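You operate a simulated robot arm through the tools that you are given. There is no shell and no other tool.

You run a simulated robot arm. Do the job below in one go: nothing can be reset, and whatever is moved stays where it is left.

JOB
Vent the tester, put its gauge in the green tray, lock in the gauge named on the test card.
Fine: vent to zero and back the pressure knob out before you free the gauge.
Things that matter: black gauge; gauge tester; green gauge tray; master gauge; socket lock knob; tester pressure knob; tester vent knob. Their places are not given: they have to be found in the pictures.

It is judged by the outcome, as a careful person would: the job done as asked, and still so three seconds after it is handed in. It fails if anything else is knocked over, pushed out of place, dropped, spilled or broken.

ROBOT AND FRAMES
A 6-joint arm with a two-finger parallel gripper, fixed in place. Base frame: the origin is on the floor under the middle of its stand, x ahead of it, y to its left, z up; the work surface is at about z = 864. Readings come in mm, rad, newtons and seconds.
With the tool pointing down near the work surface it reaches from about 580 to 940 mm from the base axis. Its first joint turns from -2.601 to 2.601 rad. Payload 3.43 kg.
The tool frame sits at the grasp point between the pads (the TCP): z along the fingers, y along the line on which they close. The tips reach 34 mm beyond it. The gripper opens to 128 mm. The fingers are 24 mm wide and 12 mm thick; the gripper's body (48 by 130 mm) begins 96 mm behind the TCP.
Orientation is that of the tool frame in the base frame, as a unit quaternion [w, x, y, z]. With the fingers straight down and closing along the base's y, the tool's x points along the base's -x, its y along +y and its z along -z.

CONTROLS
- The arm moves only by the tool jog_arm. Its argument "moves" is a list of rows, each a list of 3 entries, a list of its own where there are three numbers: the gripper command, from -1 (fully open) to 1 (shut), values between in proportion, then the shift along the tool's x, y, z in m, then the turn, a rotation vector about the tool's x, y, z in rad. In form: [[jaw, [dx, dy, dz], [rx, ry, rz]], ...]. A call has 1 to 20 rows; each row is the pose to reach, as a shift and turn from the pose commanded when the call began, along the tool's axes at that moment. Each row takes 0.2 s and may step no farther than 50 mm and 0.15 rad from the row before; otherwise, or with a gripper value out of range, the whole call is refused. A pose out of reach is approached as far as the arm can. The call stops where the force on the tool passes 40 N (or 10 N more than at its start, if that is more) or the arm is blocked; 0.2 s more then pass. The fingers move at their own pace (about 108 mm/s each) and stop on an object; they squeeze with about 27 N. The grip force told is the motor's: it shows also when the fingers shut on nothing. Time passes only in rows, and 0.2 s behind the last, so rows that repeat a pose let the fingers close. The reply holds the time, the measured pose of the TCP, the force on the tool along the base axes, the opening and the grip force, in the units named above and with some noise, with the torque about the TCP (base axes, N m) and any sound that the robot's microphone picked up.
- Cameras (640 x 400 px; columns grow to the right, rows downward): "scene" is fixed at [219.2, -658.2, 1632.5]; the picture's right is [0.56, -0.83, 0.00], its down [-0.63, -0.43, -0.65] and it looks along [0.54, 0.37, -0.76] (base axes); focal length 316 px, centre (320, 200). "wrist" rides on the gripper at [76, -11, -160] in the tool frame; the picture's right is [0.15, 0.99, 0.00], its down [-0.88, 0.13, -0.46] and it looks along [-0.45, 0.07, 0.89] (tool axes); focal length 234 px, centre (320, 200).
- get_image(camera): a new picture of that camera. The clock stands still meanwhile.
- lift_body(by): slides the trunk up (or, below 0, down) by that many mm; the arm rides with it, the base frame stays. It gives what a move gives, with no picture.
- probe_pixels(camera, pixels): for up to 12 pixels [column, row] of the newest picture of that camera ("zoom" is the newest enlarged one), the place [x, y, z] in the base frame of the surface seen there, good to about 2 mm, but the place of the scene camera against the robot may be out by one fixed shift of up to 12 mm in any direction. The clock stands still meanwhile.
- close_up(camera, box): a new picture of the part [left, top, right, bottom] of that camera's present view, enlarged. The clock stands still meanwhile.
- sign_off(): hands the job in; it is judged then, once.

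Unless the task says otherwise, let go and move clear before handing in.

The tools are called after "Request:" by a JSON object that holds its "fn" and its "kwargs". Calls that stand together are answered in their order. jog_arm: Moves the arm, as the interface text tells. Its arguments: {"type":"object","properties":{"moves":{"type":"array"}},"required":["moves"]} The other tools are called the same way: lift_body (by) moves the trunk up or down; get_image (camera) takes a picture; probe_pixels (camera, pixels) gives the place of the surface under pixels of a picture; close_up (camera, box) takes an enlarged picture of a part of a camera's view; sign_off () hands the job in.

At the start:

```text
time_s: 0.0
tool_pos: [728.6, -378.9, 1149.9]
orientation: [0.001, 0.0, 1.0, 0.0]
ft_force: [0.5, 0.5, 0.6]
wrist_torque: [0.01, 0.0, 0.02]
grip_width: 127.7
finger_force: 0.2
trunk travel left (down, up): [-675.0, 35.0]
```

scene: 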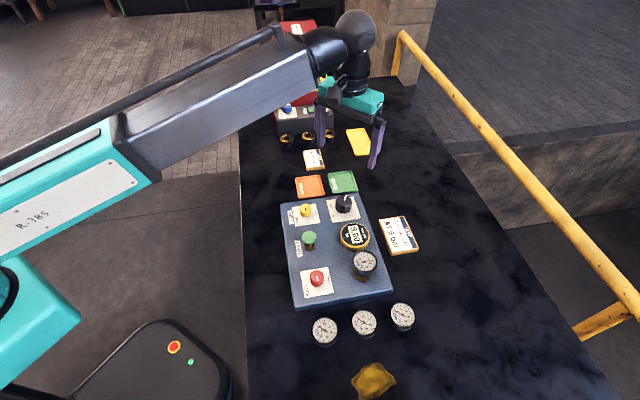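
wrist: 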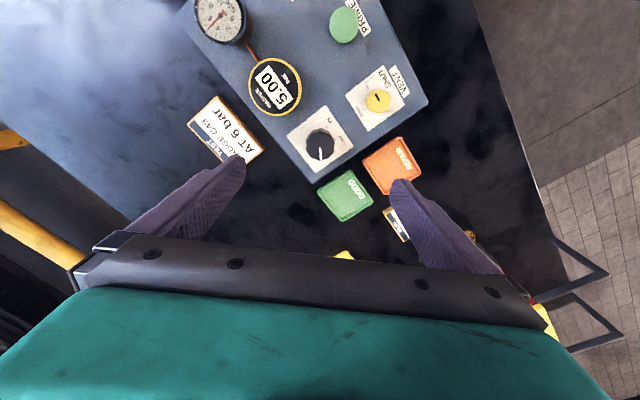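

The scene picture shows the tester around (335,250) with knobs, a gauge at (363,263), three loose gauges at (325,330), (364,323), (402,315) and cards. I will look closer before moving anything.

Request:
{"fn": "close_up", "kwargs": {"camera": "scene", "box": [270, 180, 430, 280]}}

Request:
{"fn": "close_up", "kwargs": {"camera": "wrist", "box": [180, 0, 440, 260]}}

Request:
{"fn": "close_up", "kwargs": {"camera": "scene", "box": [290, 260, 430, 400]}}

Request:
{"fn": "close_up", "kwargs": {"camera": "scene", "box": [260, 80, 400, 200]}}

```text
4.00 times, centred on (350, 230) of scene
```

zoom: 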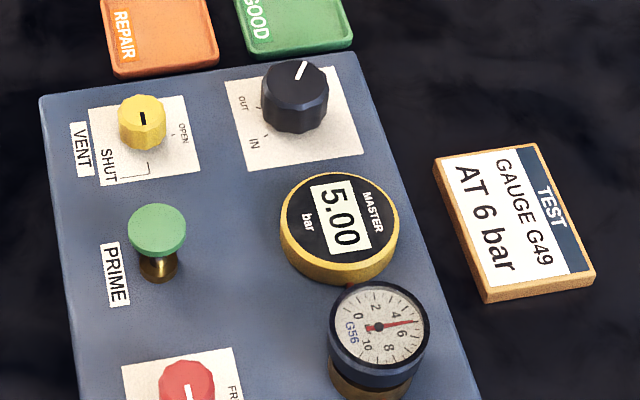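

```text
1.54 times, centred on (310, 130) of wrist
```

zoom: 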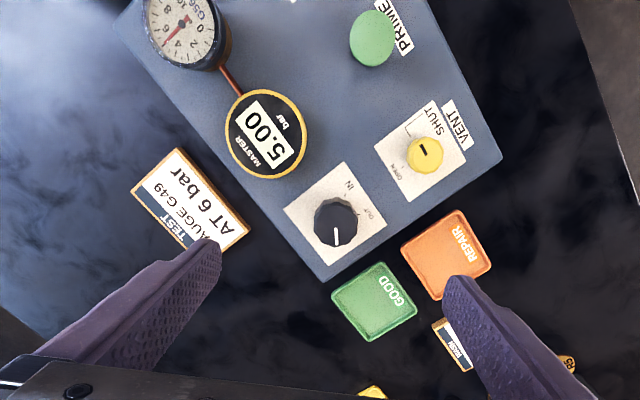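

```text
2.86 times, centred on (360, 330) of scene
```

zoom: 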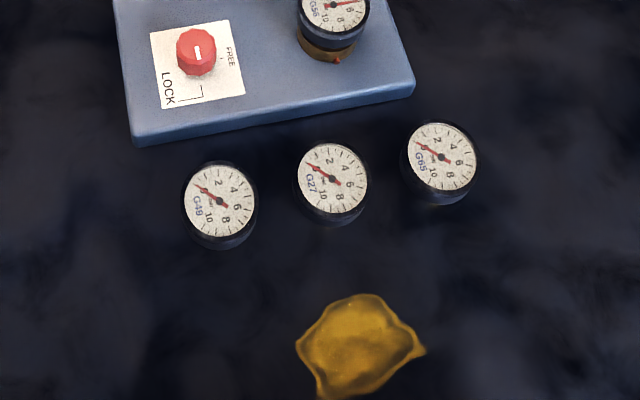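

```text
3.33 times, centred on (330, 140) of scene
```

zoom: 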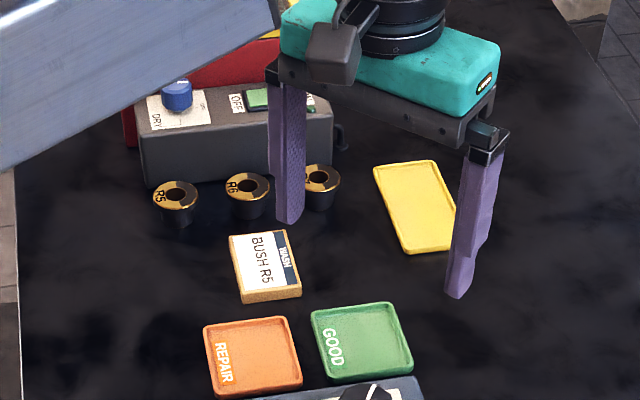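

The test card says "GAUGE G49"; the tester holds G56, master reads 5.00, and the loose gauges look like G4?, G27, G65. I will zoom more to read them and each knob's scale.

Request:
{"fn": "close_up", "kwargs": {"camera": "scene", "box": [300, 300, 350, 350]}}

Request:
{"fn": "close_up", "kwargs": {"camera": "scene", "box": [280, 195, 330, 235]}}

Request:
{"fn": "close_up", "kwargs": {"camera": "scene", "box": [320, 185, 370, 225]}}

Request:
{"fn": "close_up", "kwargs": {"camera": "scene", "box": [290, 255, 350, 305]}}

Request:
{"fn": "close_up", "kwargs": {"camera": "scene", "box": [340, 300, 420, 350]}}

Request:
{"fn": "close_up", "kwargs": {"camera": "scene", "box": [370, 205, 430, 265]}}

```text
8.00 times, centred on (325, 325) of scene
```

zoom: 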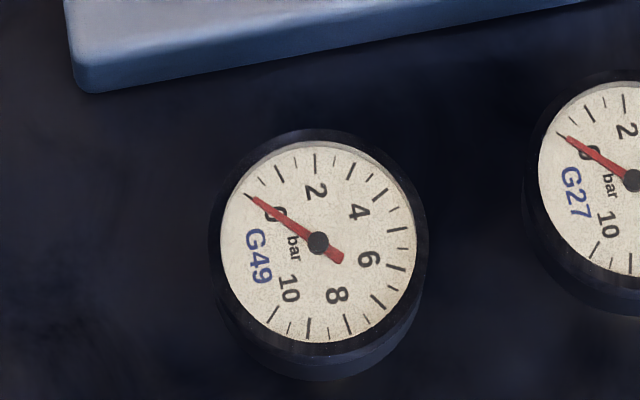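

```text
10.00 times, centred on (305, 215) of scene
```

zoom: 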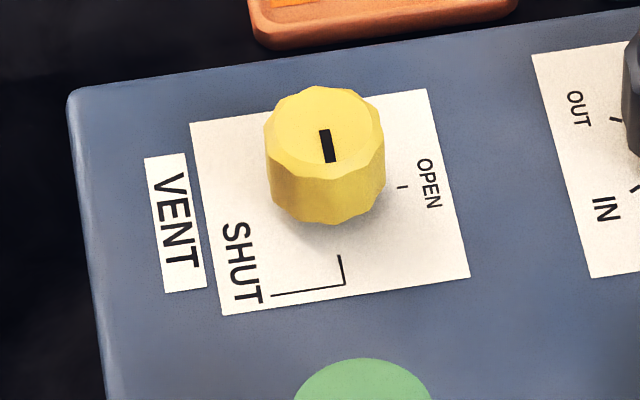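

```text
10.00 times, centred on (345, 205) of scene
```

zoom: 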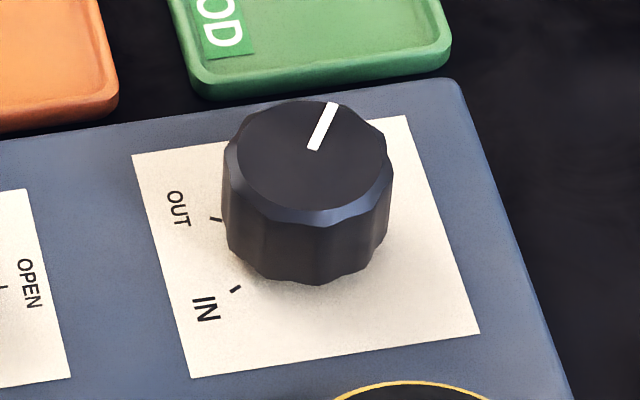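

```text
8.00 times, centred on (320, 280) of scene
```

zoom: 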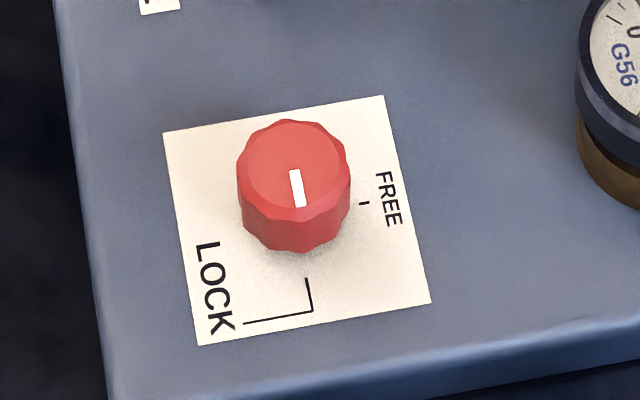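

```text
8.00 times, centred on (380, 325) of scene
```

zoom: 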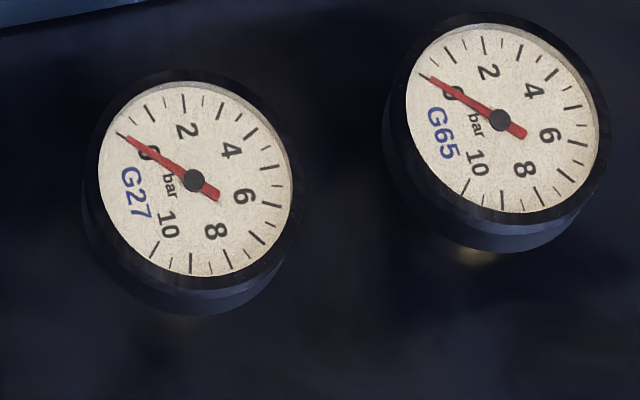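

```text
6.67 times, centred on (400, 235) of scene
```

zoom: 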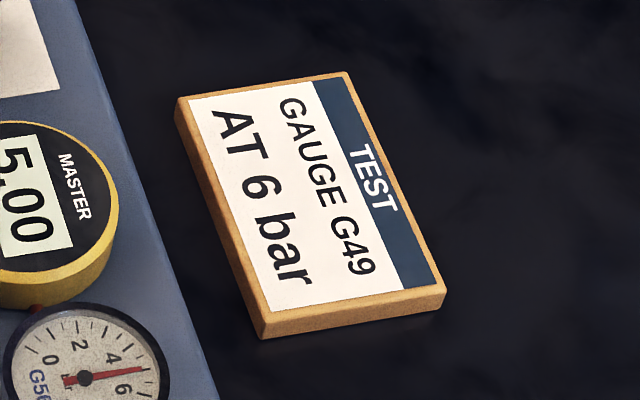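

G49 is the loose gauge nearest scene (325,330), and the vent and lock knobs have their marks on SHUT and LOCK. I will probe positions in both cameras to find the scene camera's fixed shift.

Request:
{"fn": "get_image", "kwargs": {"camera": "scene"}}

Request:
{"fn": "get_image", "kwargs": {"camera": "wrist"}}

Request:
{"fn": "probe_pixels", "kwargs": {"camera": "scene", "pixels": [[305, 209], [343, 200], [316, 276], [364, 259], [354, 233], [309, 237], [325, 328], [364, 321], [402, 313], [343, 183], [310, 187], [398, 235]]}}

Request:
{"fn": "probe_pixels", "kwargs": {"camera": "wrist", "pixels": [[378, 99], [319, 143], [343, 24], [275, 87], [219, 18], [346, 196], [393, 165], [225, 130], [428, 104], [316, 183], [300, 127], [355, 150]]}}

```text
taken
```

scene: 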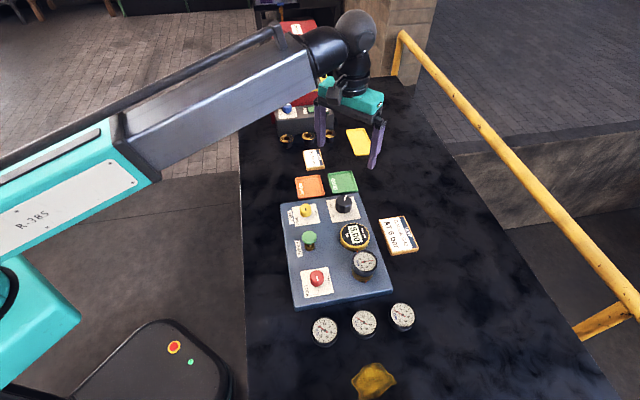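

```text
taken
```

wrist: 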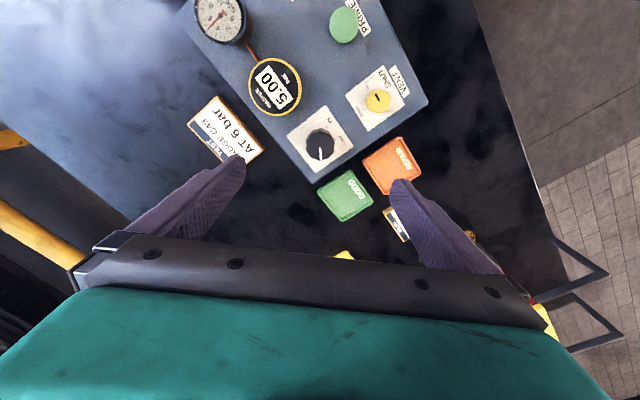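

```text
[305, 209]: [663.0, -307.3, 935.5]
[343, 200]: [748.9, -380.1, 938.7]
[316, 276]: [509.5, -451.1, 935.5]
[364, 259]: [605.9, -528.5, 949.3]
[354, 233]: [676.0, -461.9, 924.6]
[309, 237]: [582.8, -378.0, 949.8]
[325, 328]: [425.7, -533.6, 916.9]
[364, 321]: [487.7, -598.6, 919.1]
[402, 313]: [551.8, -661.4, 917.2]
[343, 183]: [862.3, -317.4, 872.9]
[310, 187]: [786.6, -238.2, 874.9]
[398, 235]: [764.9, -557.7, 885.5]
```

```text
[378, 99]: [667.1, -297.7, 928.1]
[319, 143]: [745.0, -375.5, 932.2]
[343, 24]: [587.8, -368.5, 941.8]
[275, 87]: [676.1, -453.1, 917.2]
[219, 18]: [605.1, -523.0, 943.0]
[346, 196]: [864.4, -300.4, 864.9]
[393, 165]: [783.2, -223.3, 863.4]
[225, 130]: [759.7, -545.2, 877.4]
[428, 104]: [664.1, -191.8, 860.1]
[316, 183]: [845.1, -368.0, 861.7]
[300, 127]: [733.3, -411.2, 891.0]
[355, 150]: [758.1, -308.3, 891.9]
```

The wrist probes put the vent knob near (667,-298,928), pressure knob (745,-375,932), and G56 (605,-523,943); the scene camera reads about (−1,−8,+7) off. I will move over the gauges, staying high, for a wrist view.

Request:
{"fn": "jog_arm", "kwargs": {"moves": [[-1, [0.032, -0.026, 0.017], [0, 0, 0]], [-1, [0.064, -0.052, 0.034], [0, 0, 0]], [-1, [0.096, -0.078, 0.05], [0, 0, 0]], [-1, [0.128, -0.104, 0.067], [0, 0, 0]], [-1, [0.16, -0.13, 0.084], [0, 0, 0]], [-1, [0.19, -0.155, 0.1], [0, 0, 0]], [-1, [0.19, -0.155, 0.1], [0, 0, 0]]]}}

Request:
{"fn": "get_image", "kwargs": {"camera": "wrist"}}

```text
time_s: 1.6
tool_pos: [539.8, -532.5, 1048.0]
orientation: [0.0, 0.0, 1.0, 0.0]
ft_force: [0.4, -0.7, 0.2]
wrist_torque: [0.0, -0.01, 0.0]
grip_width: 127.9
finger_force: 0.0
trunk travel left (down, up): [-675.0, 35.0]
```

```text
taken
```

wrist: 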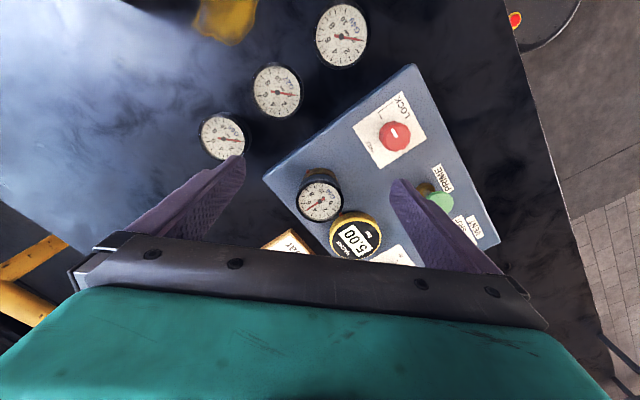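

Request:
{"fn": "close_up", "kwargs": {"camera": "wrist", "box": [250, 0, 490, 260]}}

Request:
{"fn": "probe_pixels", "kwargs": {"camera": "wrist", "pixels": [[341, 35], [277, 90], [225, 137], [319, 201], [396, 134], [341, 9], [341, 64], [317, 35], [366, 35], [275, 180], [412, 66], [372, 138]]}}

Request:
{"fn": "probe_pixels", "kwargs": {"camera": "wrist", "pixels": [[300, 205], [340, 207], [322, 175], [320, 170], [333, 222], [310, 190], [396, 122], [382, 134], [411, 134], [396, 150], [357, 238], [340, 183]]}}

```text
1.54 times, centred on (370, 130) of wrist
```

zoom: 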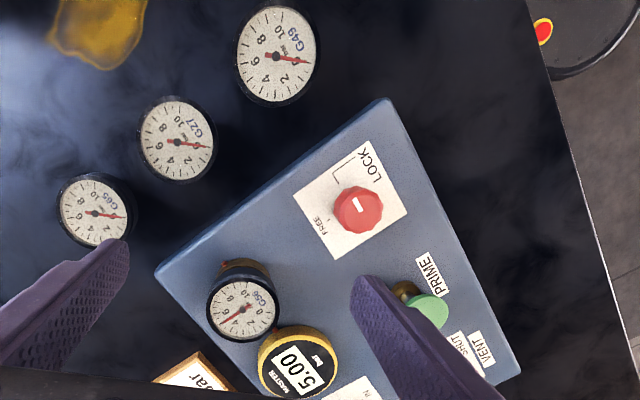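

```text
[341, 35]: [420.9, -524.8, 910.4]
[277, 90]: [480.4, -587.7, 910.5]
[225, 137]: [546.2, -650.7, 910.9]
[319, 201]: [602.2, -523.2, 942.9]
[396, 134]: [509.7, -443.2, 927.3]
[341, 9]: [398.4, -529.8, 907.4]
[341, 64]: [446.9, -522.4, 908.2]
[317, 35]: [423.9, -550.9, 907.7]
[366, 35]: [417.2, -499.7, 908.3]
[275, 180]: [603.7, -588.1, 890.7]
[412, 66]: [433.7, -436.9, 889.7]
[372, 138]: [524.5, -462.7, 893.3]
```

```text
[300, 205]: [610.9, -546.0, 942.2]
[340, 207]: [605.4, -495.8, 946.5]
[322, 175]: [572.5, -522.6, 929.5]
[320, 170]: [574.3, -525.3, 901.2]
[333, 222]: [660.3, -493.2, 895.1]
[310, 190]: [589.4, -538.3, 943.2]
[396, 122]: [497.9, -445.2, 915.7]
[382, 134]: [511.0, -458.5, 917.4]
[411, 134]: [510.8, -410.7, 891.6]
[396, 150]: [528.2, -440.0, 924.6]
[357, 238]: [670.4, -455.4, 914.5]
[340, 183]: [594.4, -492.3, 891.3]
```

G49 is centred near (422,-525), G27 (481,-588), G65 (546,-651), and G56 (604,-522) with top at z≈943; the tester top is z≈891. Next I will view the vent and pressure knobs from close above.

Request:
{"fn": "jog_arm", "kwargs": {"moves": [[-1, [-0.027, 0.046, 0.0], [0, 0, 0]], [-1, [-0.053, 0.092, 0.0], [0, 0, 0]], [-1, [-0.08, 0.138, 0.0], [0, 0, 0]], [-1, [-0.1, 0.185, 0.006], [0, 0, 0]], [-1, [-0.1, 0.185, 0.013], [0, 0, 0]], [-1, [-0.1, 0.185, 0.013], [0, 0, 0]]]}}

Request:
{"fn": "get_image", "kwargs": {"camera": "wrist"}}

Request:
{"fn": "close_up", "kwargs": {"camera": "wrist", "box": [220, 60, 440, 240]}}

```text
refused: row 1 steps farther than a row can; nothing moved
```

```text
taken
```

wrist: 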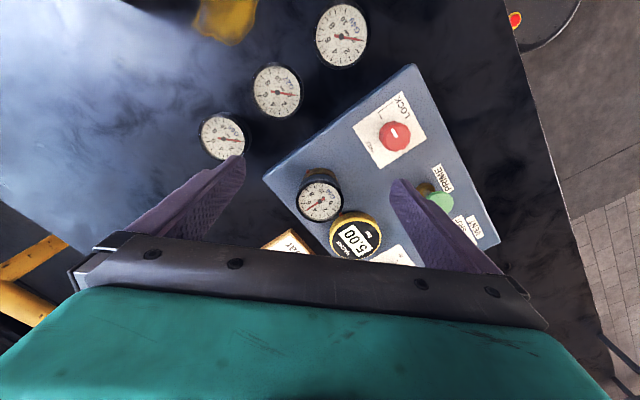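

```text
2.22 times, centred on (330, 150) of wrist
```

zoom: 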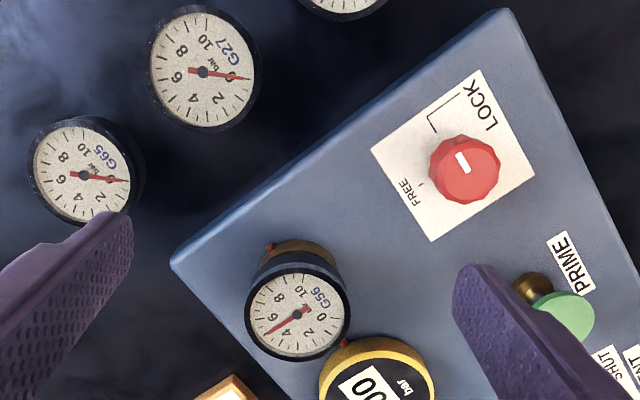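

The move was refused because the first step was too long; the close-up confirms the lock mark points at the LOCK leader tick (432,122) with FREE at (421,187). I repeat the move with shorter steps.

Request:
{"fn": "jog_arm", "kwargs": {"moves": [[-1, [-0.02, 0.037, 0.0], [0, 0, 0]], [-1, [-0.04, 0.074, 0.0], [0, 0, 0]], [-1, [-0.06, 0.111, 0.0], [0, 0, 0]], [-1, [-0.08, 0.148, 0.006], [0, 0, 0]], [-1, [-0.1, 0.185, 0.013], [0, 0, 0]], [-1, [-0.1, 0.185, 0.013], [0, 0, 0]]]}}

Request:
{"fn": "get_image", "kwargs": {"camera": "wrist"}}

Request:
{"fn": "close_up", "kwargs": {"camera": "wrist", "box": [220, 60, 440, 240]}}

```text
time_s: 3.0
tool_pos: [640.8, -348.8, 1038.3]
orientation: [-0.001, 0.001, 1.0, -0.001]
ft_force: [0.1, -0.6, 0.0]
wrist_torque: [0.0, 0.03, -0.04]
grip_width: 128.1
finger_force: 0.2
trunk travel left (down, up): [-675.0, 35.0]
```

```text
taken
```

wrist: 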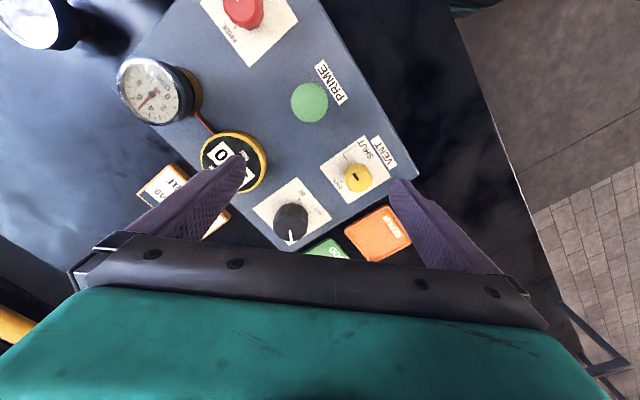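

```text
2.22 times, centred on (330, 150) of wrist
```

zoom: 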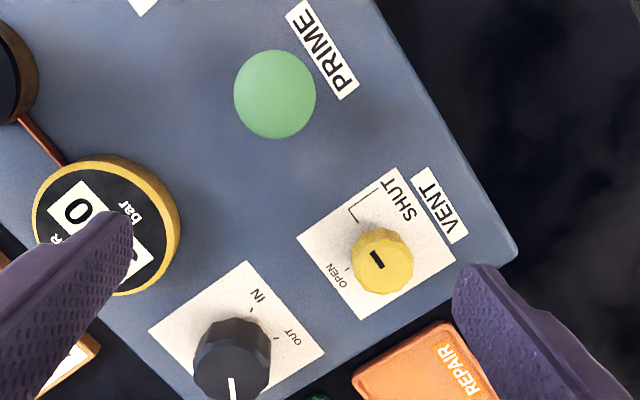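

The wrist close-up shows the vent knob at zoom (382,261) with OPEN tick (348,269), SHUT tick (352,213), and the pressure knob with IN tick (250,309) and OUT tick (275,339). I will probe these.

Request:
{"fn": "probe_pixels", "kwargs": {"camera": "zoom", "pixels": [[376, 260], [368, 255], [384, 267], [348, 269], [354, 215], [351, 262], [412, 258], [382, 228], [380, 293], [275, 339], [250, 309], [226, 350]]}}

Request:
{"fn": "close_up", "kwargs": {"camera": "wrist", "box": [320, 120, 400, 200]}}

Request:
{"fn": "close_up", "kwargs": {"camera": "wrist", "box": [240, 170, 340, 250]}}

```text
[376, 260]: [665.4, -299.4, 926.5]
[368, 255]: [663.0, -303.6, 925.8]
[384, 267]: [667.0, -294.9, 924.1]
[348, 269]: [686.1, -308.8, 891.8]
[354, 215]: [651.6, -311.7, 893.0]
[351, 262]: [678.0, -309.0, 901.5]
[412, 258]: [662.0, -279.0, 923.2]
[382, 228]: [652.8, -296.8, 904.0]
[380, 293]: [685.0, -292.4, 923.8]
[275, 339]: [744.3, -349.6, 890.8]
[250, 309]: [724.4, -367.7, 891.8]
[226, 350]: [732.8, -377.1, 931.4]
```

```text
5.00 times, centred on (360, 160) of wrist
```

zoom: 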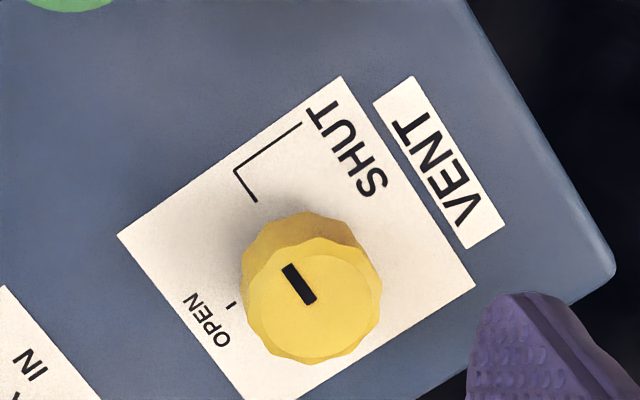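

```text
5.00 times, centred on (290, 210) of wrist
```

zoom: 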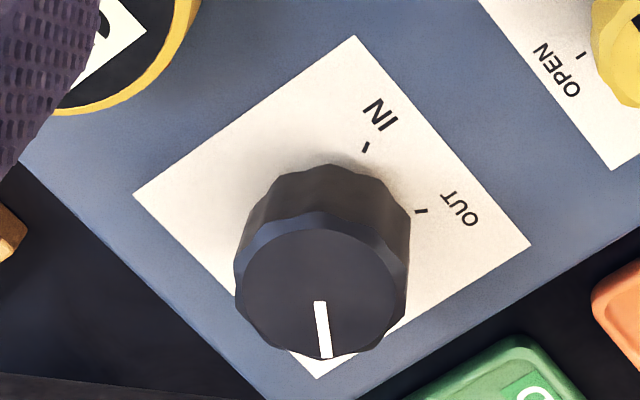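

Working from the card corners and knob tops, the vent knob centre is ≈(669,-294), top z 926, and OPEN lies about 90° counter-clockwise (seen from above) of SHUT; the pressure knob centre is ≈(749,-373), mark at ≈+10°, OUT at ≈+101° (also counter-clockwise). I will move above the vent knob with jaws partly closed and check alignment.

Request:
{"fn": "jog_arm", "kwargs": {"moves": [[-0.5, [-0.015, 0.027, 0.015], [0, 0, 0]], [0, [-0.0295, 0.0544, 0.035], [0, 0, 0]], [0, [-0.0295, 0.0544, 0.05], [0, 0, 0]], [0, [-0.0295, 0.0544, 0.05], [0, 0, 0]]]}}

Request:
{"fn": "get_image", "kwargs": {"camera": "wrist"}}

Request:
{"fn": "close_up", "kwargs": {"camera": "wrist", "box": [240, 100, 400, 200]}}

```text
time_s: 4.0
tool_pos: [668.7, -294.4, 988.0]
orientation: [0.0, 0.0, 1.0, 0.0]
ft_force: [0.0, 0.5, 1.2]
wrist_torque: [-0.01, 0.0, -0.02]
grip_width: 64.4
finger_force: 0.1
trunk travel left (down, up): [-675.0, 35.0]
```

```text
taken
```

wrist: 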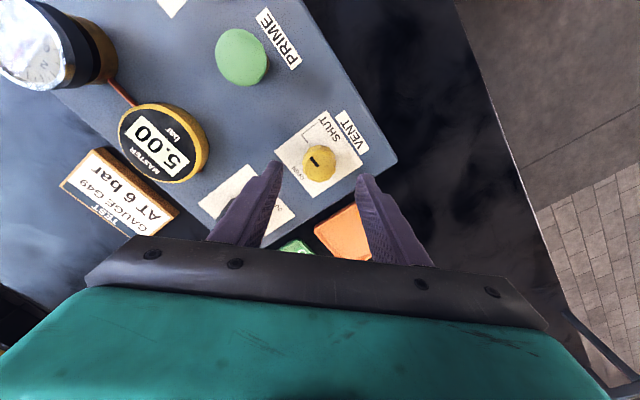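

```text
4.00 times, centred on (320, 150) of wrist
```

zoom: 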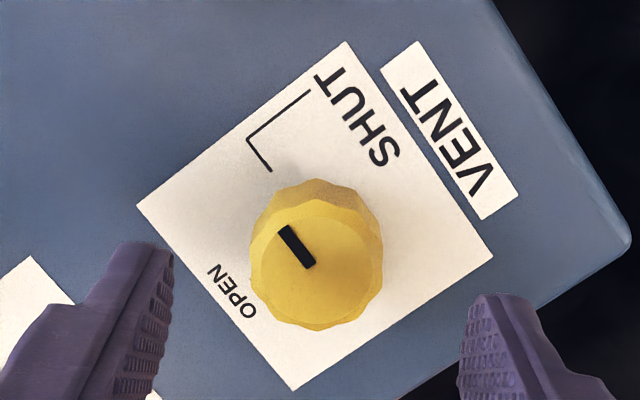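

The knob top centre sits at wrist pixel (319,167), right where the tool axis projects, so the fingers are centred. I descend 56 mm and close on the knob.

Request:
{"fn": "jog_arm", "kwargs": {"moves": [[0, [0, 0, 0.02], [0, 0, 0]], [0, [0, 0, 0.04], [0, 0, 0]], [0, [0, 0, 0.05], [0, 0, 0]], [0, [0, 0, 0.056], [0, 0, 0]], [0, [0, 0, 0.056], [0, 0, 0]], [1, [0, 0, 0.056], [0, 0, 0]], [1, [0, 0, 0.056], [0, 0, 0]], [1, [0, 0, 0.056], [0, 0, 0]]]}}

Request:
{"fn": "get_image", "kwargs": {"camera": "wrist"}}

```text
time_s: 5.8
tool_pos: [669.7, -295.1, 931.6]
orientation: [0.0, 0.0, 1.0, 0.001]
ft_force: [0.7, -4.0, -0.3]
wrist_torque: [-0.37, -0.24, 0.0]
grip_width: 33.4
finger_force: 45.3
trunk travel left (down, up): [-675.0, 35.0]
```

```text
taken
```

wrist: 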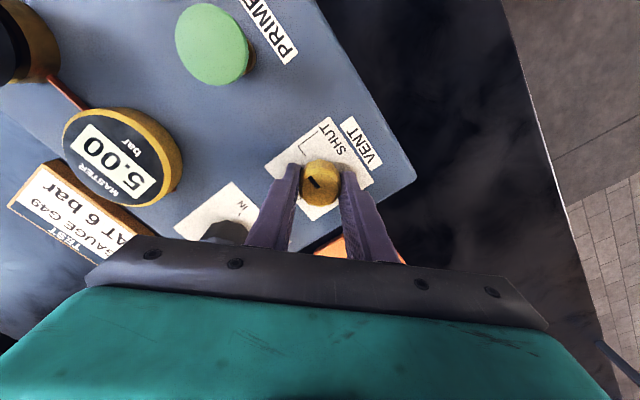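

The jaws hold the vent knob at 33 mm with little side force. I turn it counter-clockwise seen from above (tool rz negative) toward OPEN, first 0.6 rad.

Request:
{"fn": "jog_arm", "kwargs": {"moves": [[1, [0, 0, 0], [0, 0, -0.12]], [1, [0, 0, 0], [0, 0, -0.24]], [1, [0, 0, 0], [0, 0, -0.36]], [1, [0, 0, 0], [0, 0, -0.48]], [1, [0, 0, 0], [0, 0, -0.6]]]}}

Request:
{"fn": "get_image", "kwargs": {"camera": "wrist"}}

Request:
{"fn": "close_up", "kwargs": {"camera": "scene", "box": [270, 180, 430, 280]}}

```text
time_s: 7.0
tool_pos: [668.9, -294.0, 931.1]
orientation: [0.001, -0.297, 0.955, -0.001]
ft_force: [13.0, -12.4, 13.2]
wrist_torque: [-0.38, 0.69, 0.01]
grip_width: 33.0
finger_force: 44.8
trunk travel left (down, up): [-675.0, 35.0]
```

```text
taken
```

wrist: 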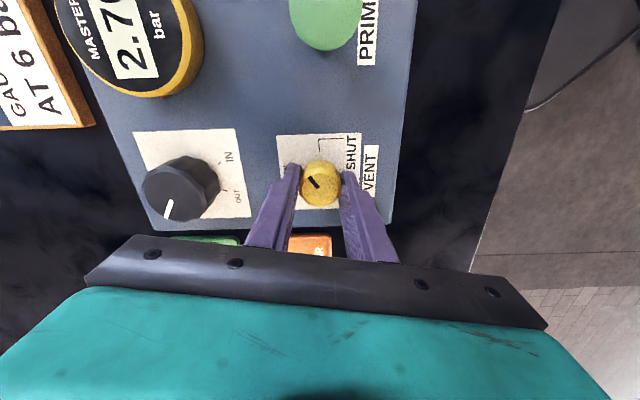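

```text
4.00 times, centred on (350, 230) of scene
```

zoom: 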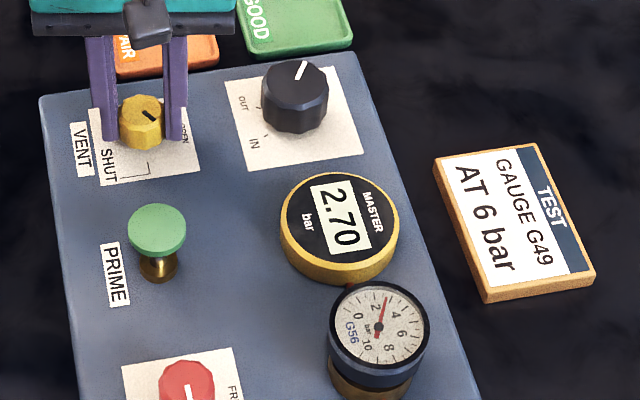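

The master has dropped to 2.70, and the knob turns with the fingers. I continue the remaining 0.97 rad to OPEN.

Request:
{"fn": "jog_arm", "kwargs": {"moves": [[1, [0, 0, 0], [0, 0, -0.12]], [1, [0, 0, 0], [0, 0, -0.24]], [1, [0, 0, 0], [0, 0, -0.36]], [1, [0, 0, 0], [0, 0, -0.48]], [1, [0, 0, 0], [0, 0, -0.6]], [1, [0, 0, 0], [0, 0, -0.72]], [1, [0, 0, 0], [0, 0, -0.84]], [1, [0, 0, 0], [0, 0, -0.97]], [1, [0, 0, 0], [0, 0, -0.97]]]}}

Request:
{"fn": "get_image", "kwargs": {"camera": "wrist"}}

Request:
{"fn": "close_up", "kwargs": {"camera": "scene", "box": [270, 180, 430, 280]}}

```text
time_s: 9.0
tool_pos: [669.7, -294.9, 932.2]
orientation: [-0.001, 0.707, -0.707, 0.002]
ft_force: [16.1, -13.9, 30.0]
wrist_torque: [0.16, 0.26, -0.08]
grip_width: 33.5
finger_force: 45.8
trunk travel left (down, up): [-675.0, 35.0]
```

```text
taken
```

wrist: 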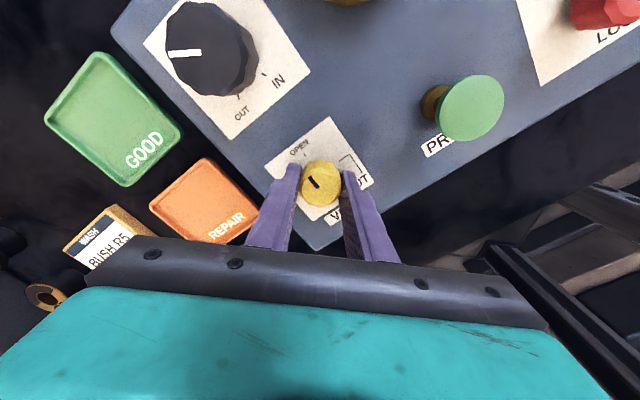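

```text
4.00 times, centred on (350, 230) of scene
```

zoom: 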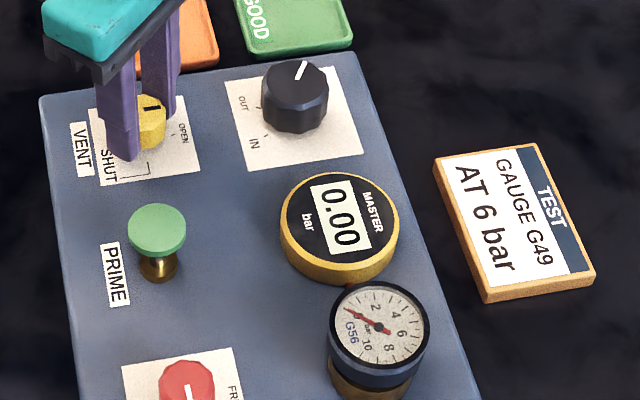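

The master reads 0.00 and G56's needle is at 0. I check that the vent mark is on OPEN before letting go.

Request:
{"fn": "close_up", "kwargs": {"camera": "wrist", "box": [240, 100, 400, 240]}}

```text
2.86 times, centred on (320, 170) of wrist
```

zoom: 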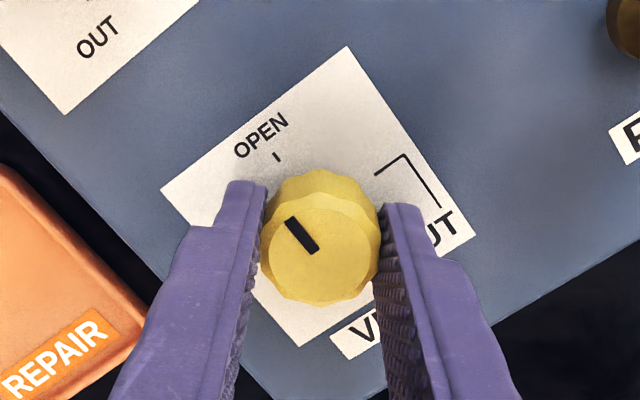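

The mark lines up with the OPEN tick at (277,158). I open the jaws and rise clear.

Request:
{"fn": "jog_arm", "kwargs": {"moves": [[0, [0, 0, 0], [0, 0, 0]], [0, [0, 0, 0], [0, 0, 0]], [0, [0, 0, -0.02], [0, 0, 0]], [0, [0, 0, -0.04], [0, 0, 0]], [0, [0, 0, -0.06], [0, 0, 0]]]}}

Request:
{"fn": "close_up", "kwargs": {"camera": "wrist", "box": [200, 60, 440, 240]}}

```text
time_s: 10.2
tool_pos: [669.7, -293.4, 990.9]
orientation: [0.0, -0.706, 0.708, 0.0]
ft_force: [1.1, -0.3, -0.7]
wrist_torque: [-0.02, 0.01, 0.03]
grip_width: 64.0
finger_force: 0.0
trunk travel left (down, up): [-675.0, 35.0]
```

```text
2.22 times, centred on (320, 150) of wrist
```

zoom: 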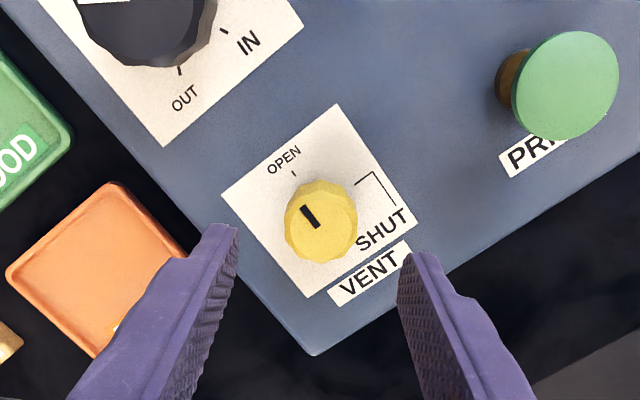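

The vent stays on OPEN. Now I move above the pressure knob (749,-373) while turning the wrist back.

Request:
{"fn": "jog_arm", "kwargs": {"moves": [[-0.1, [0.007, -0.007, 0], [0, 0, 0.143]], [-0.1, [0.014, -0.0145, 0], [0, 0, 0.286]], [-0.1, [0.021, -0.0217, 0], [0, 0, 0.429]], [-0.1, [0.028, -0.029, 0], [0, 0, 0.572]], [-0.1, [0.0355, -0.036, 0], [0, 0, 0.714]], [-0.1, [0.043, -0.0434, 0], [0, 0, 0.857]], [-0.1, [0.05, -0.0506, 0], [0, 0, 1.0]], [-0.1, [0.057, -0.058, 0], [0, 0, 1.143]], [-0.1, [0.064, -0.065, 0], [0, 0, 1.285]], [-0.1, [0.071, -0.0723, 0], [0, 0, 1.428]], [-0.1, [0.0785, -0.0795, 0], [0, 0, 1.571]], [-0.1, [0.0785, -0.0795, 0], [0, 0, 1.571]]]}}

Request:
{"fn": "get_image", "kwargs": {"camera": "wrist"}}

Request:
{"fn": "close_up", "kwargs": {"camera": "wrist", "box": [240, 100, 400, 200]}}

```text
time_s: 12.8
tool_pos: [749.0, -372.6, 989.5]
orientation: [0.0, 0.002, 1.0, 0.0]
ft_force: [0.2, 0.4, 0.2]
wrist_torque: [0.0, 0.01, 0.02]
grip_width: 70.4
finger_force: 0.0
trunk travel left (down, up): [-675.0, 35.0]
```

```text
taken
```

wrist: 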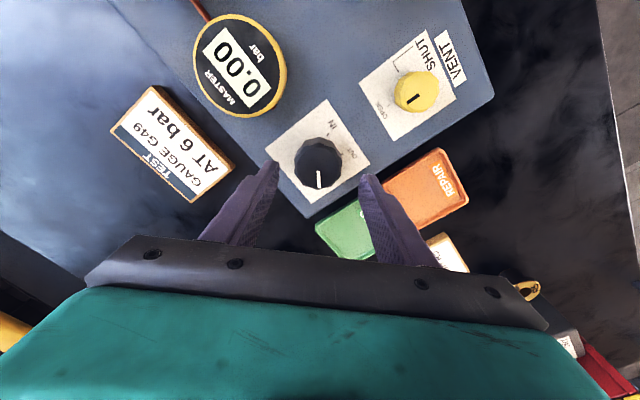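

```text
4.00 times, centred on (320, 150) of wrist
```

zoom: 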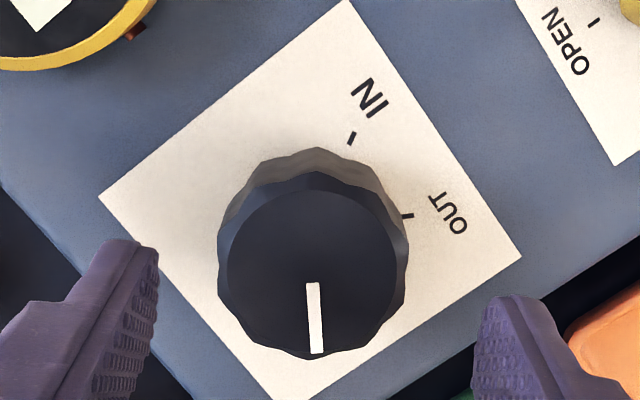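

The pressure knob is centred between the fingers (zoom (313,272)), mark at ≈12° and OUT tick at ≈105°. I descend and grip it.

Request:
{"fn": "jog_arm", "kwargs": {"moves": [[-0.1, [0, 0, 0.02], [0, 0, 0]], [-0.1, [0, 0, 0.04], [0, 0, 0]], [-0.1, [0, 0, 0.053], [0, 0, 0]], [-0.1, [0, 0, 0.058], [0, 0, 0]], [-0.1, [0, 0, 0.058], [0, 0, 0]], [1, [0, 0, 0.058], [0, 0, 0]], [1, [0, 0, 0.058], [0, 0, 0]], [1, [0, 0, 0.058], [0, 0, 0]]]}}

```text
time_s: 14.6
tool_pos: [747.0, -374.8, 933.3]
orientation: [-0.001, 0.001, 1.0, -0.001]
ft_force: [1.6, -14.7, 1.0]
wrist_torque: [-0.62, -0.33, -0.04]
grip_width: 47.4
finger_force: 45.3
trunk travel left (down, up): [-675.0, 35.0]
```

Gripped at 47 mm with a −15 N side force along y, so the knob is slightly toward −y; I shift 1 mm that way to relieve it before turning.

Request:
{"fn": "jog_arm", "kwargs": {"moves": [[1, [0, -0.001, 0], [0, 0, 0]], [1, [0, -0.001, 0], [0, 0, 0]]]}}

```text
time_s: 15.2
tool_pos: [749.2, -376.1, 931.9]
orientation: [0.001, 0.001, 1.0, 0.0]
ft_force: [0.0, -12.4, 0.3]
wrist_torque: [-0.79, -0.77, -0.02]
grip_width: 47.7
finger_force: 45.2
trunk travel left (down, up): [-675.0, 35.0]
```

The side force is modest (12 N). I turn counter-clockwise 0.7 rad first and watch the forces.

Request:
{"fn": "jog_arm", "kwargs": {"moves": [[1, [0, 0, 0], [0, 0, -0.12]], [1, [0, 0, 0], [0, 0, -0.24]], [1, [0, 0, 0], [0, 0, -0.36]], [1, [0, 0, 0], [0, 0, -0.48]], [1, [0, 0, 0], [0, 0, -0.6]], [1, [0, 0, 0], [0, 0, -0.7]]]}}

Request:
{"fn": "get_image", "kwargs": {"camera": "wrist"}}

Request:
{"fn": "close_up", "kwargs": {"camera": "scene", "box": [270, 180, 430, 280]}}

```text
time_s: 16.6
tool_pos: [747.7, -375.9, 931.4]
orientation: [0.001, -0.343, 0.939, -0.001]
ft_force: [3.9, -19.8, 8.0]
wrist_torque: [0.15, -0.15, -0.06]
grip_width: 47.5
finger_force: 44.5
trunk travel left (down, up): [-675.0, 35.0]
```

```text
taken
```

wrist: 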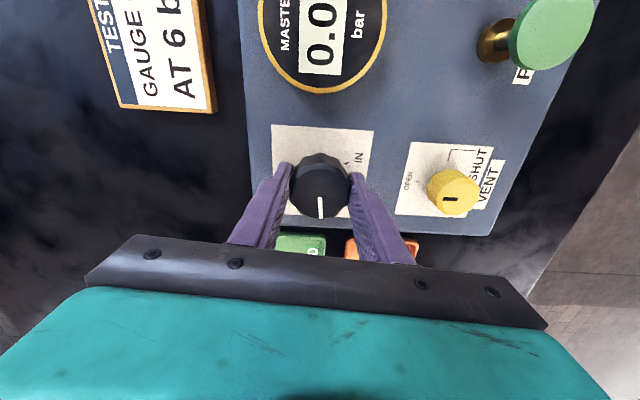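

```text
4.00 times, centred on (350, 230) of scene
```

zoom: 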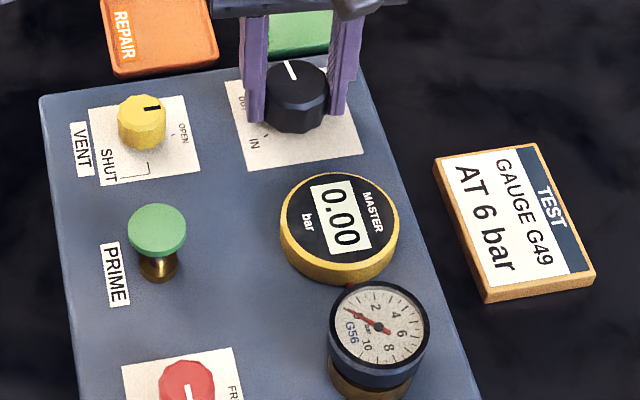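

The knob turns with the fingers, still at 0.00 bar. I continue the remaining ~0.9 rad with a small 2 mm relief toward −y.

Request:
{"fn": "jog_arm", "kwargs": {"moves": [[1, [0.0006, -0.0008, 0], [0, 0, -0.12]], [1, [0.0013, -0.0015, 0], [0, 0, -0.24]], [1, [0.0013, -0.0015, 0], [0, 0, -0.36]], [1, [0.0013, -0.0015, 0], [0, 0, -0.48]], [1, [0.0013, -0.0015, 0], [0, 0, -0.6]], [1, [0.0013, -0.0015, 0], [0, 0, -0.72]], [1, [0.0013, -0.0015, 0], [0, 0, -0.82]], [1, [0.0013, -0.0015, 0], [0, 0, -0.92]], [1, [0.0013, -0.0015, 0], [0, 0, -0.92]]]}}

Request:
{"fn": "get_image", "kwargs": {"camera": "wrist"}}

Request:
{"fn": "close_up", "kwargs": {"camera": "wrist", "box": [240, 100, 400, 240]}}

Request:
{"fn": "close_up", "kwargs": {"camera": "scene", "box": [270, 180, 430, 280]}}

```text
time_s: 18.6
tool_pos: [749.5, -376.6, 931.9]
orientation: [-0.001, 0.725, -0.689, 0.001]
ft_force: [11.7, -17.7, 12.2]
wrist_torque: [0.3, -0.05, -0.08]
grip_width: 47.5
finger_force: 44.5
trunk travel left (down, up): [-675.0, 35.0]
```

```text
taken
```

wrist: 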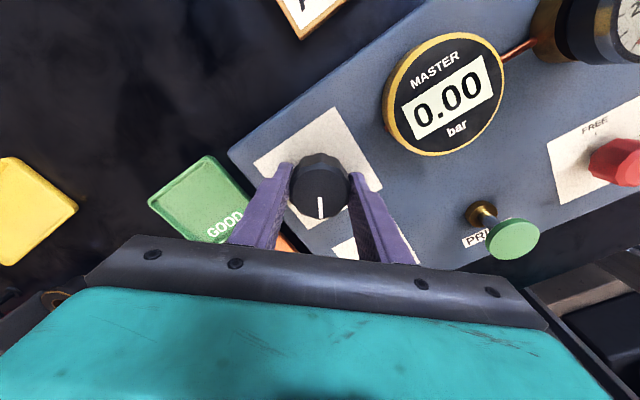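

```text
2.86 times, centred on (320, 170) of wrist
```

zoom: 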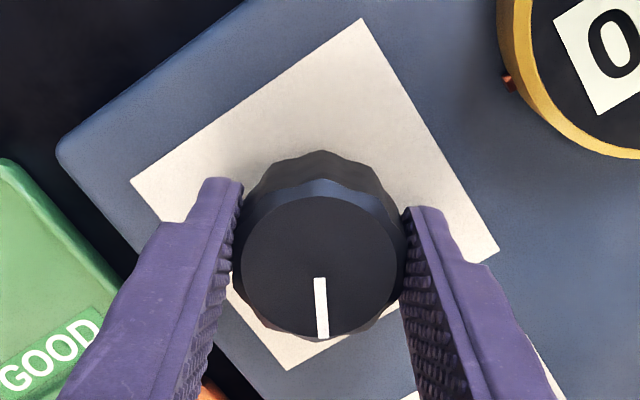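

```text
4.00 times, centred on (350, 230) of scene
```

zoom: 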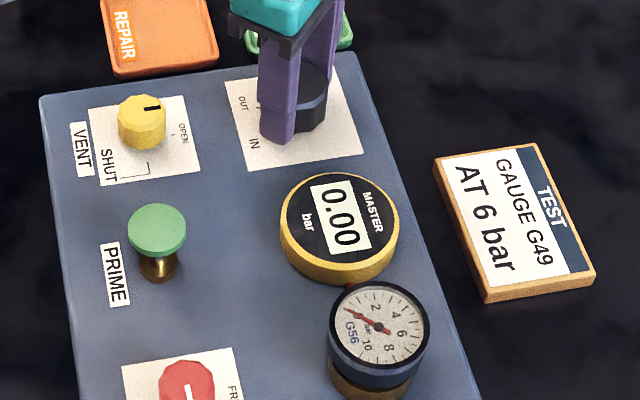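

The knob followed to ≈105° and pressure stays 0.00. I release, lift and check the mark against OUT.

Request:
{"fn": "jog_arm", "kwargs": {"moves": [[-0.1, [0, 0, 0], [0, 0, 0]], [-0.1, [0, 0, 0], [0, 0, 0]], [-0.1, [0, 0, -0.02], [0, 0, 0]], [-0.1, [0, 0, -0.04], [0, 0, 0]], [-0.1, [0, 0, -0.06], [0, 0, 0]], [-0.1, [0, 0, -0.06], [0, 0, 0]]]}}

Request:
{"fn": "close_up", "kwargs": {"camera": "wrist", "box": [240, 100, 400, 240]}}

Request:
{"fn": "close_up", "kwargs": {"camera": "scene", "box": [320, 185, 370, 225]}}

```text
time_s: 20.0
tool_pos: [747.7, -375.3, 993.2]
orientation: [0.0, 0.724, -0.69, 0.0]
ft_force: [-0.7, 0.0, 0.6]
wrist_torque: [0.03, 0.02, 0.01]
grip_width: 70.4
finger_force: 0.0
trunk travel left (down, up): [-675.0, 35.0]
```

```text
2.86 times, centred on (320, 170) of wrist
```

zoom: 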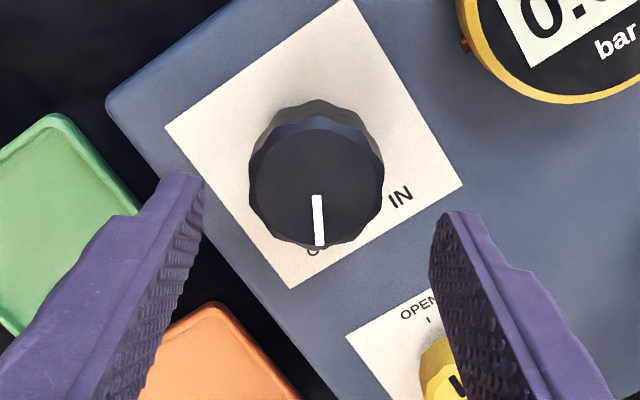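

```text
10.00 times, centred on (345, 205) of scene
```

zoom: 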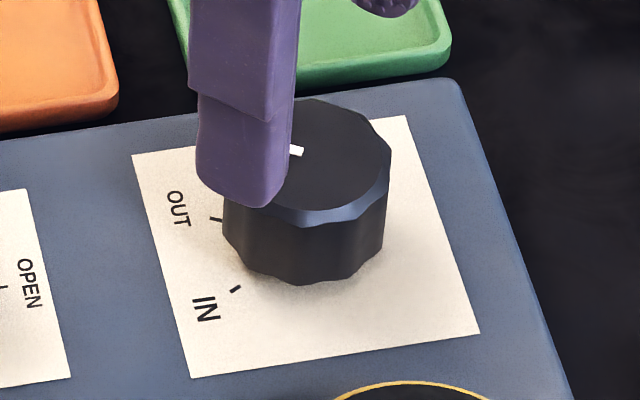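

The pressure knob's mark appears on OUT, and I will confirm once the finger is out of the way. Next I move up and over the lock knob near (511,-442), turning the wrist back.

Request:
{"fn": "jog_arm", "kwargs": {"moves": [[-0.1, [0.0045, 0.02, -0.015], [0, 0, 0.135]], [0, [0.009, 0.04, -0.03], [0, 0, 0.27]], [0, [0.0136, 0.06, -0.03], [0, 0, 0.405]], [0, [0.0182, 0.08, -0.03], [0, 0, 0.54]], [0, [0.0227, 0.1, -0.03], [0, 0, 0.675]], [0, [0.0272, 0.12, -0.03], [0, 0, 0.81]], [0, [0.0318, 0.14, -0.03], [0, 0, 0.945]], [0, [0.0363, 0.16, -0.03], [0, 0, 1.08]], [0, [0.0409, 0.18, -0.03], [0, 0, 1.215]], [0, [0.0454, 0.2, -0.03], [0, 0, 1.35]], [0, [0.05, 0.22, -0.03], [0, 0, 1.485]], [0, [0.0545, 0.24, -0.03], [0, 0, 1.62]], [0, [0.0545, 0.24, -0.03], [0, 0, 1.62]]]}}

Request:
{"fn": "get_image", "kwargs": {"camera": "wrist"}}

Request:
{"fn": "close_up", "kwargs": {"camera": "wrist", "box": [240, 80, 400, 200]}}

Request:
{"fn": "close_up", "kwargs": {"camera": "scene", "box": [320, 185, 370, 225]}}

```text
time_s: 22.8
tool_pos: [511.0, -442.0, 1022.6]
orientation: [0.0, 0.002, 1.0, 0.0]
ft_force: [-0.4, -0.6, 0.2]
wrist_torque: [0.0, 0.01, 0.0]
grip_width: 63.8
finger_force: 0.2
trunk travel left (down, up): [-675.0, 35.0]
```

```text
taken
```

wrist: 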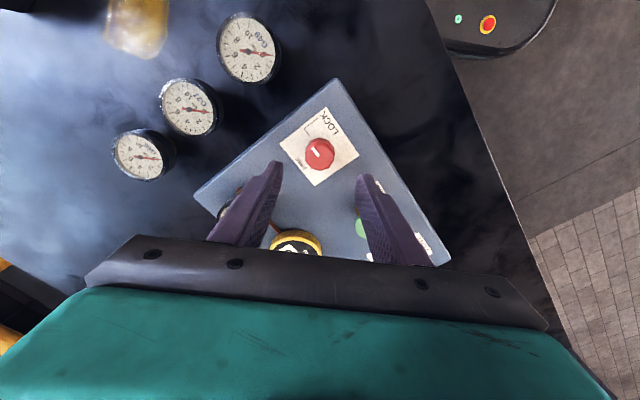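

```text
3.33 times, centred on (320, 140) of wrist
```

zoom: 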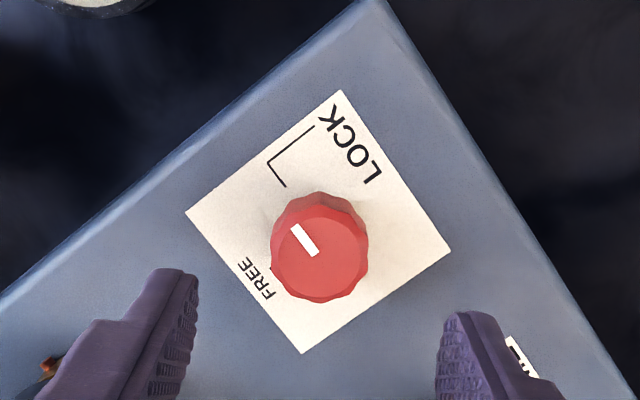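

```text
10.00 times, centred on (345, 205) of scene
```

zoom: 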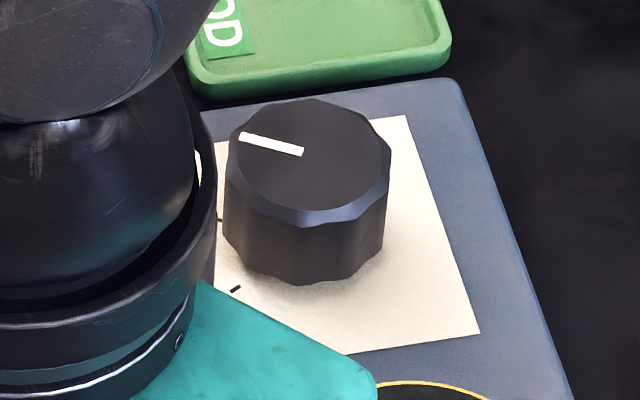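

The scene close-up now shows the pressure mark along the OUT tick direction. The lock knob is centred in the fingers (wrist pixel ≈(320,156)), so I descend and grip it.

Request:
{"fn": "jog_arm", "kwargs": {"moves": [[0, [0, 0, 0.03], [0, 0, 0]], [0, [0, 0, 0.06], [0, 0, 0]], [0, [0, 0, 0.08], [0, 0, 0]], [0, [0, 0, 0.0915], [0, 0, 0]], [0, [0, 0, 0.0915], [0, 0, 0]], [1, [0, 0, 0.0915], [0, 0, 0]], [1, [0, 0, 0.0915], [0, 0, 0]], [1, [0, 0, 0.0915], [0, 0, 0]]]}}

Request:
{"fn": "close_up", "kwargs": {"camera": "wrist", "box": [240, 100, 400, 240]}}

```text
time_s: 24.6
tool_pos: [511.3, -441.4, 931.4]
orientation: [0.0, 0.001, 1.0, 0.0]
ft_force: [-0.1, 1.3, -1.9]
wrist_torque: [-0.24, -0.45, 0.03]
grip_width: 33.4
finger_force: 45.5
trunk travel left (down, up): [-675.0, 35.0]
```

```text
2.86 times, centred on (320, 170) of wrist
```

zoom: 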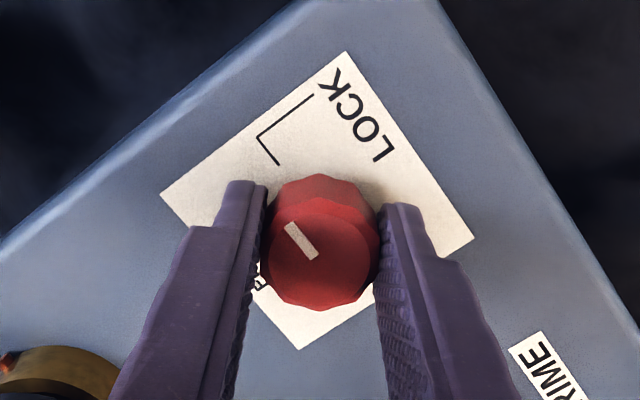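

The lock knob is gripped cleanly at 33 mm with little side force. I turn it 90° counter-clockwise to FREE.

Request:
{"fn": "jog_arm", "kwargs": {"moves": [[1, [0, 0, 0], [0, 0, -0.12]], [1, [0, 0, 0], [0, 0, -0.24]], [1, [0, 0, 0], [0, 0, -0.36]], [1, [0, 0, 0], [0, 0, -0.48]], [1, [0, 0, 0], [0, 0, -0.6]], [1, [0, 0, 0], [0, 0, -0.72]], [1, [0, 0, 0], [0, 0, -0.84]], [1, [0, 0, 0], [0, 0, -0.96]], [1, [0, 0, 0], [0, 0, -1.08]], [1, [0, 0, 0], [0, 0, -1.2]], [1, [0, 0, 0], [0, 0, -1.32]], [1, [0, 0, 0], [0, 0, -1.44]], [1, [0, 0, 0], [0, 0, -1.57]], [1, [0, 0, 0], [0, 0, -1.57]]]}}

Request:
{"fn": "get_image", "kwargs": {"camera": "wrist"}}

Request:
{"fn": "close_up", "kwargs": {"camera": "wrist", "box": [240, 100, 400, 240]}}

```text
time_s: 27.6
tool_pos: [513.4, -443.3, 931.0]
orientation: [0.0, 0.707, -0.707, 0.002]
ft_force: [11.2, -18.7, 17.3]
wrist_torque: [0.3, 0.22, -0.09]
grip_width: 33.6
finger_force: 44.7
trunk travel left (down, up): [-675.0, 35.0]
```

```text
taken
```

wrist: 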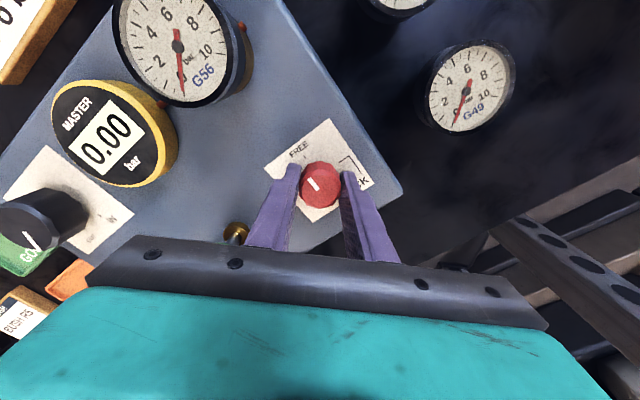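

```text
2.86 times, centred on (320, 170) of wrist
```

zoom: 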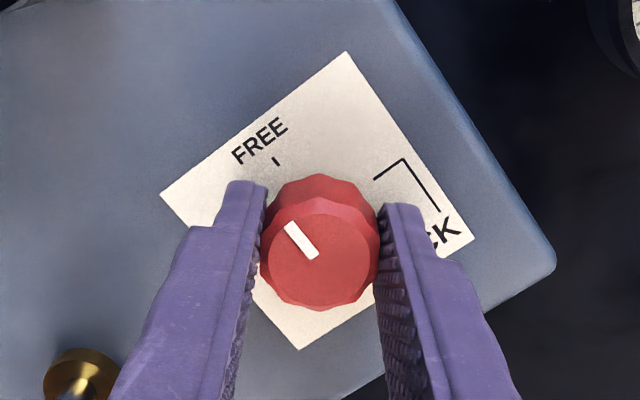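

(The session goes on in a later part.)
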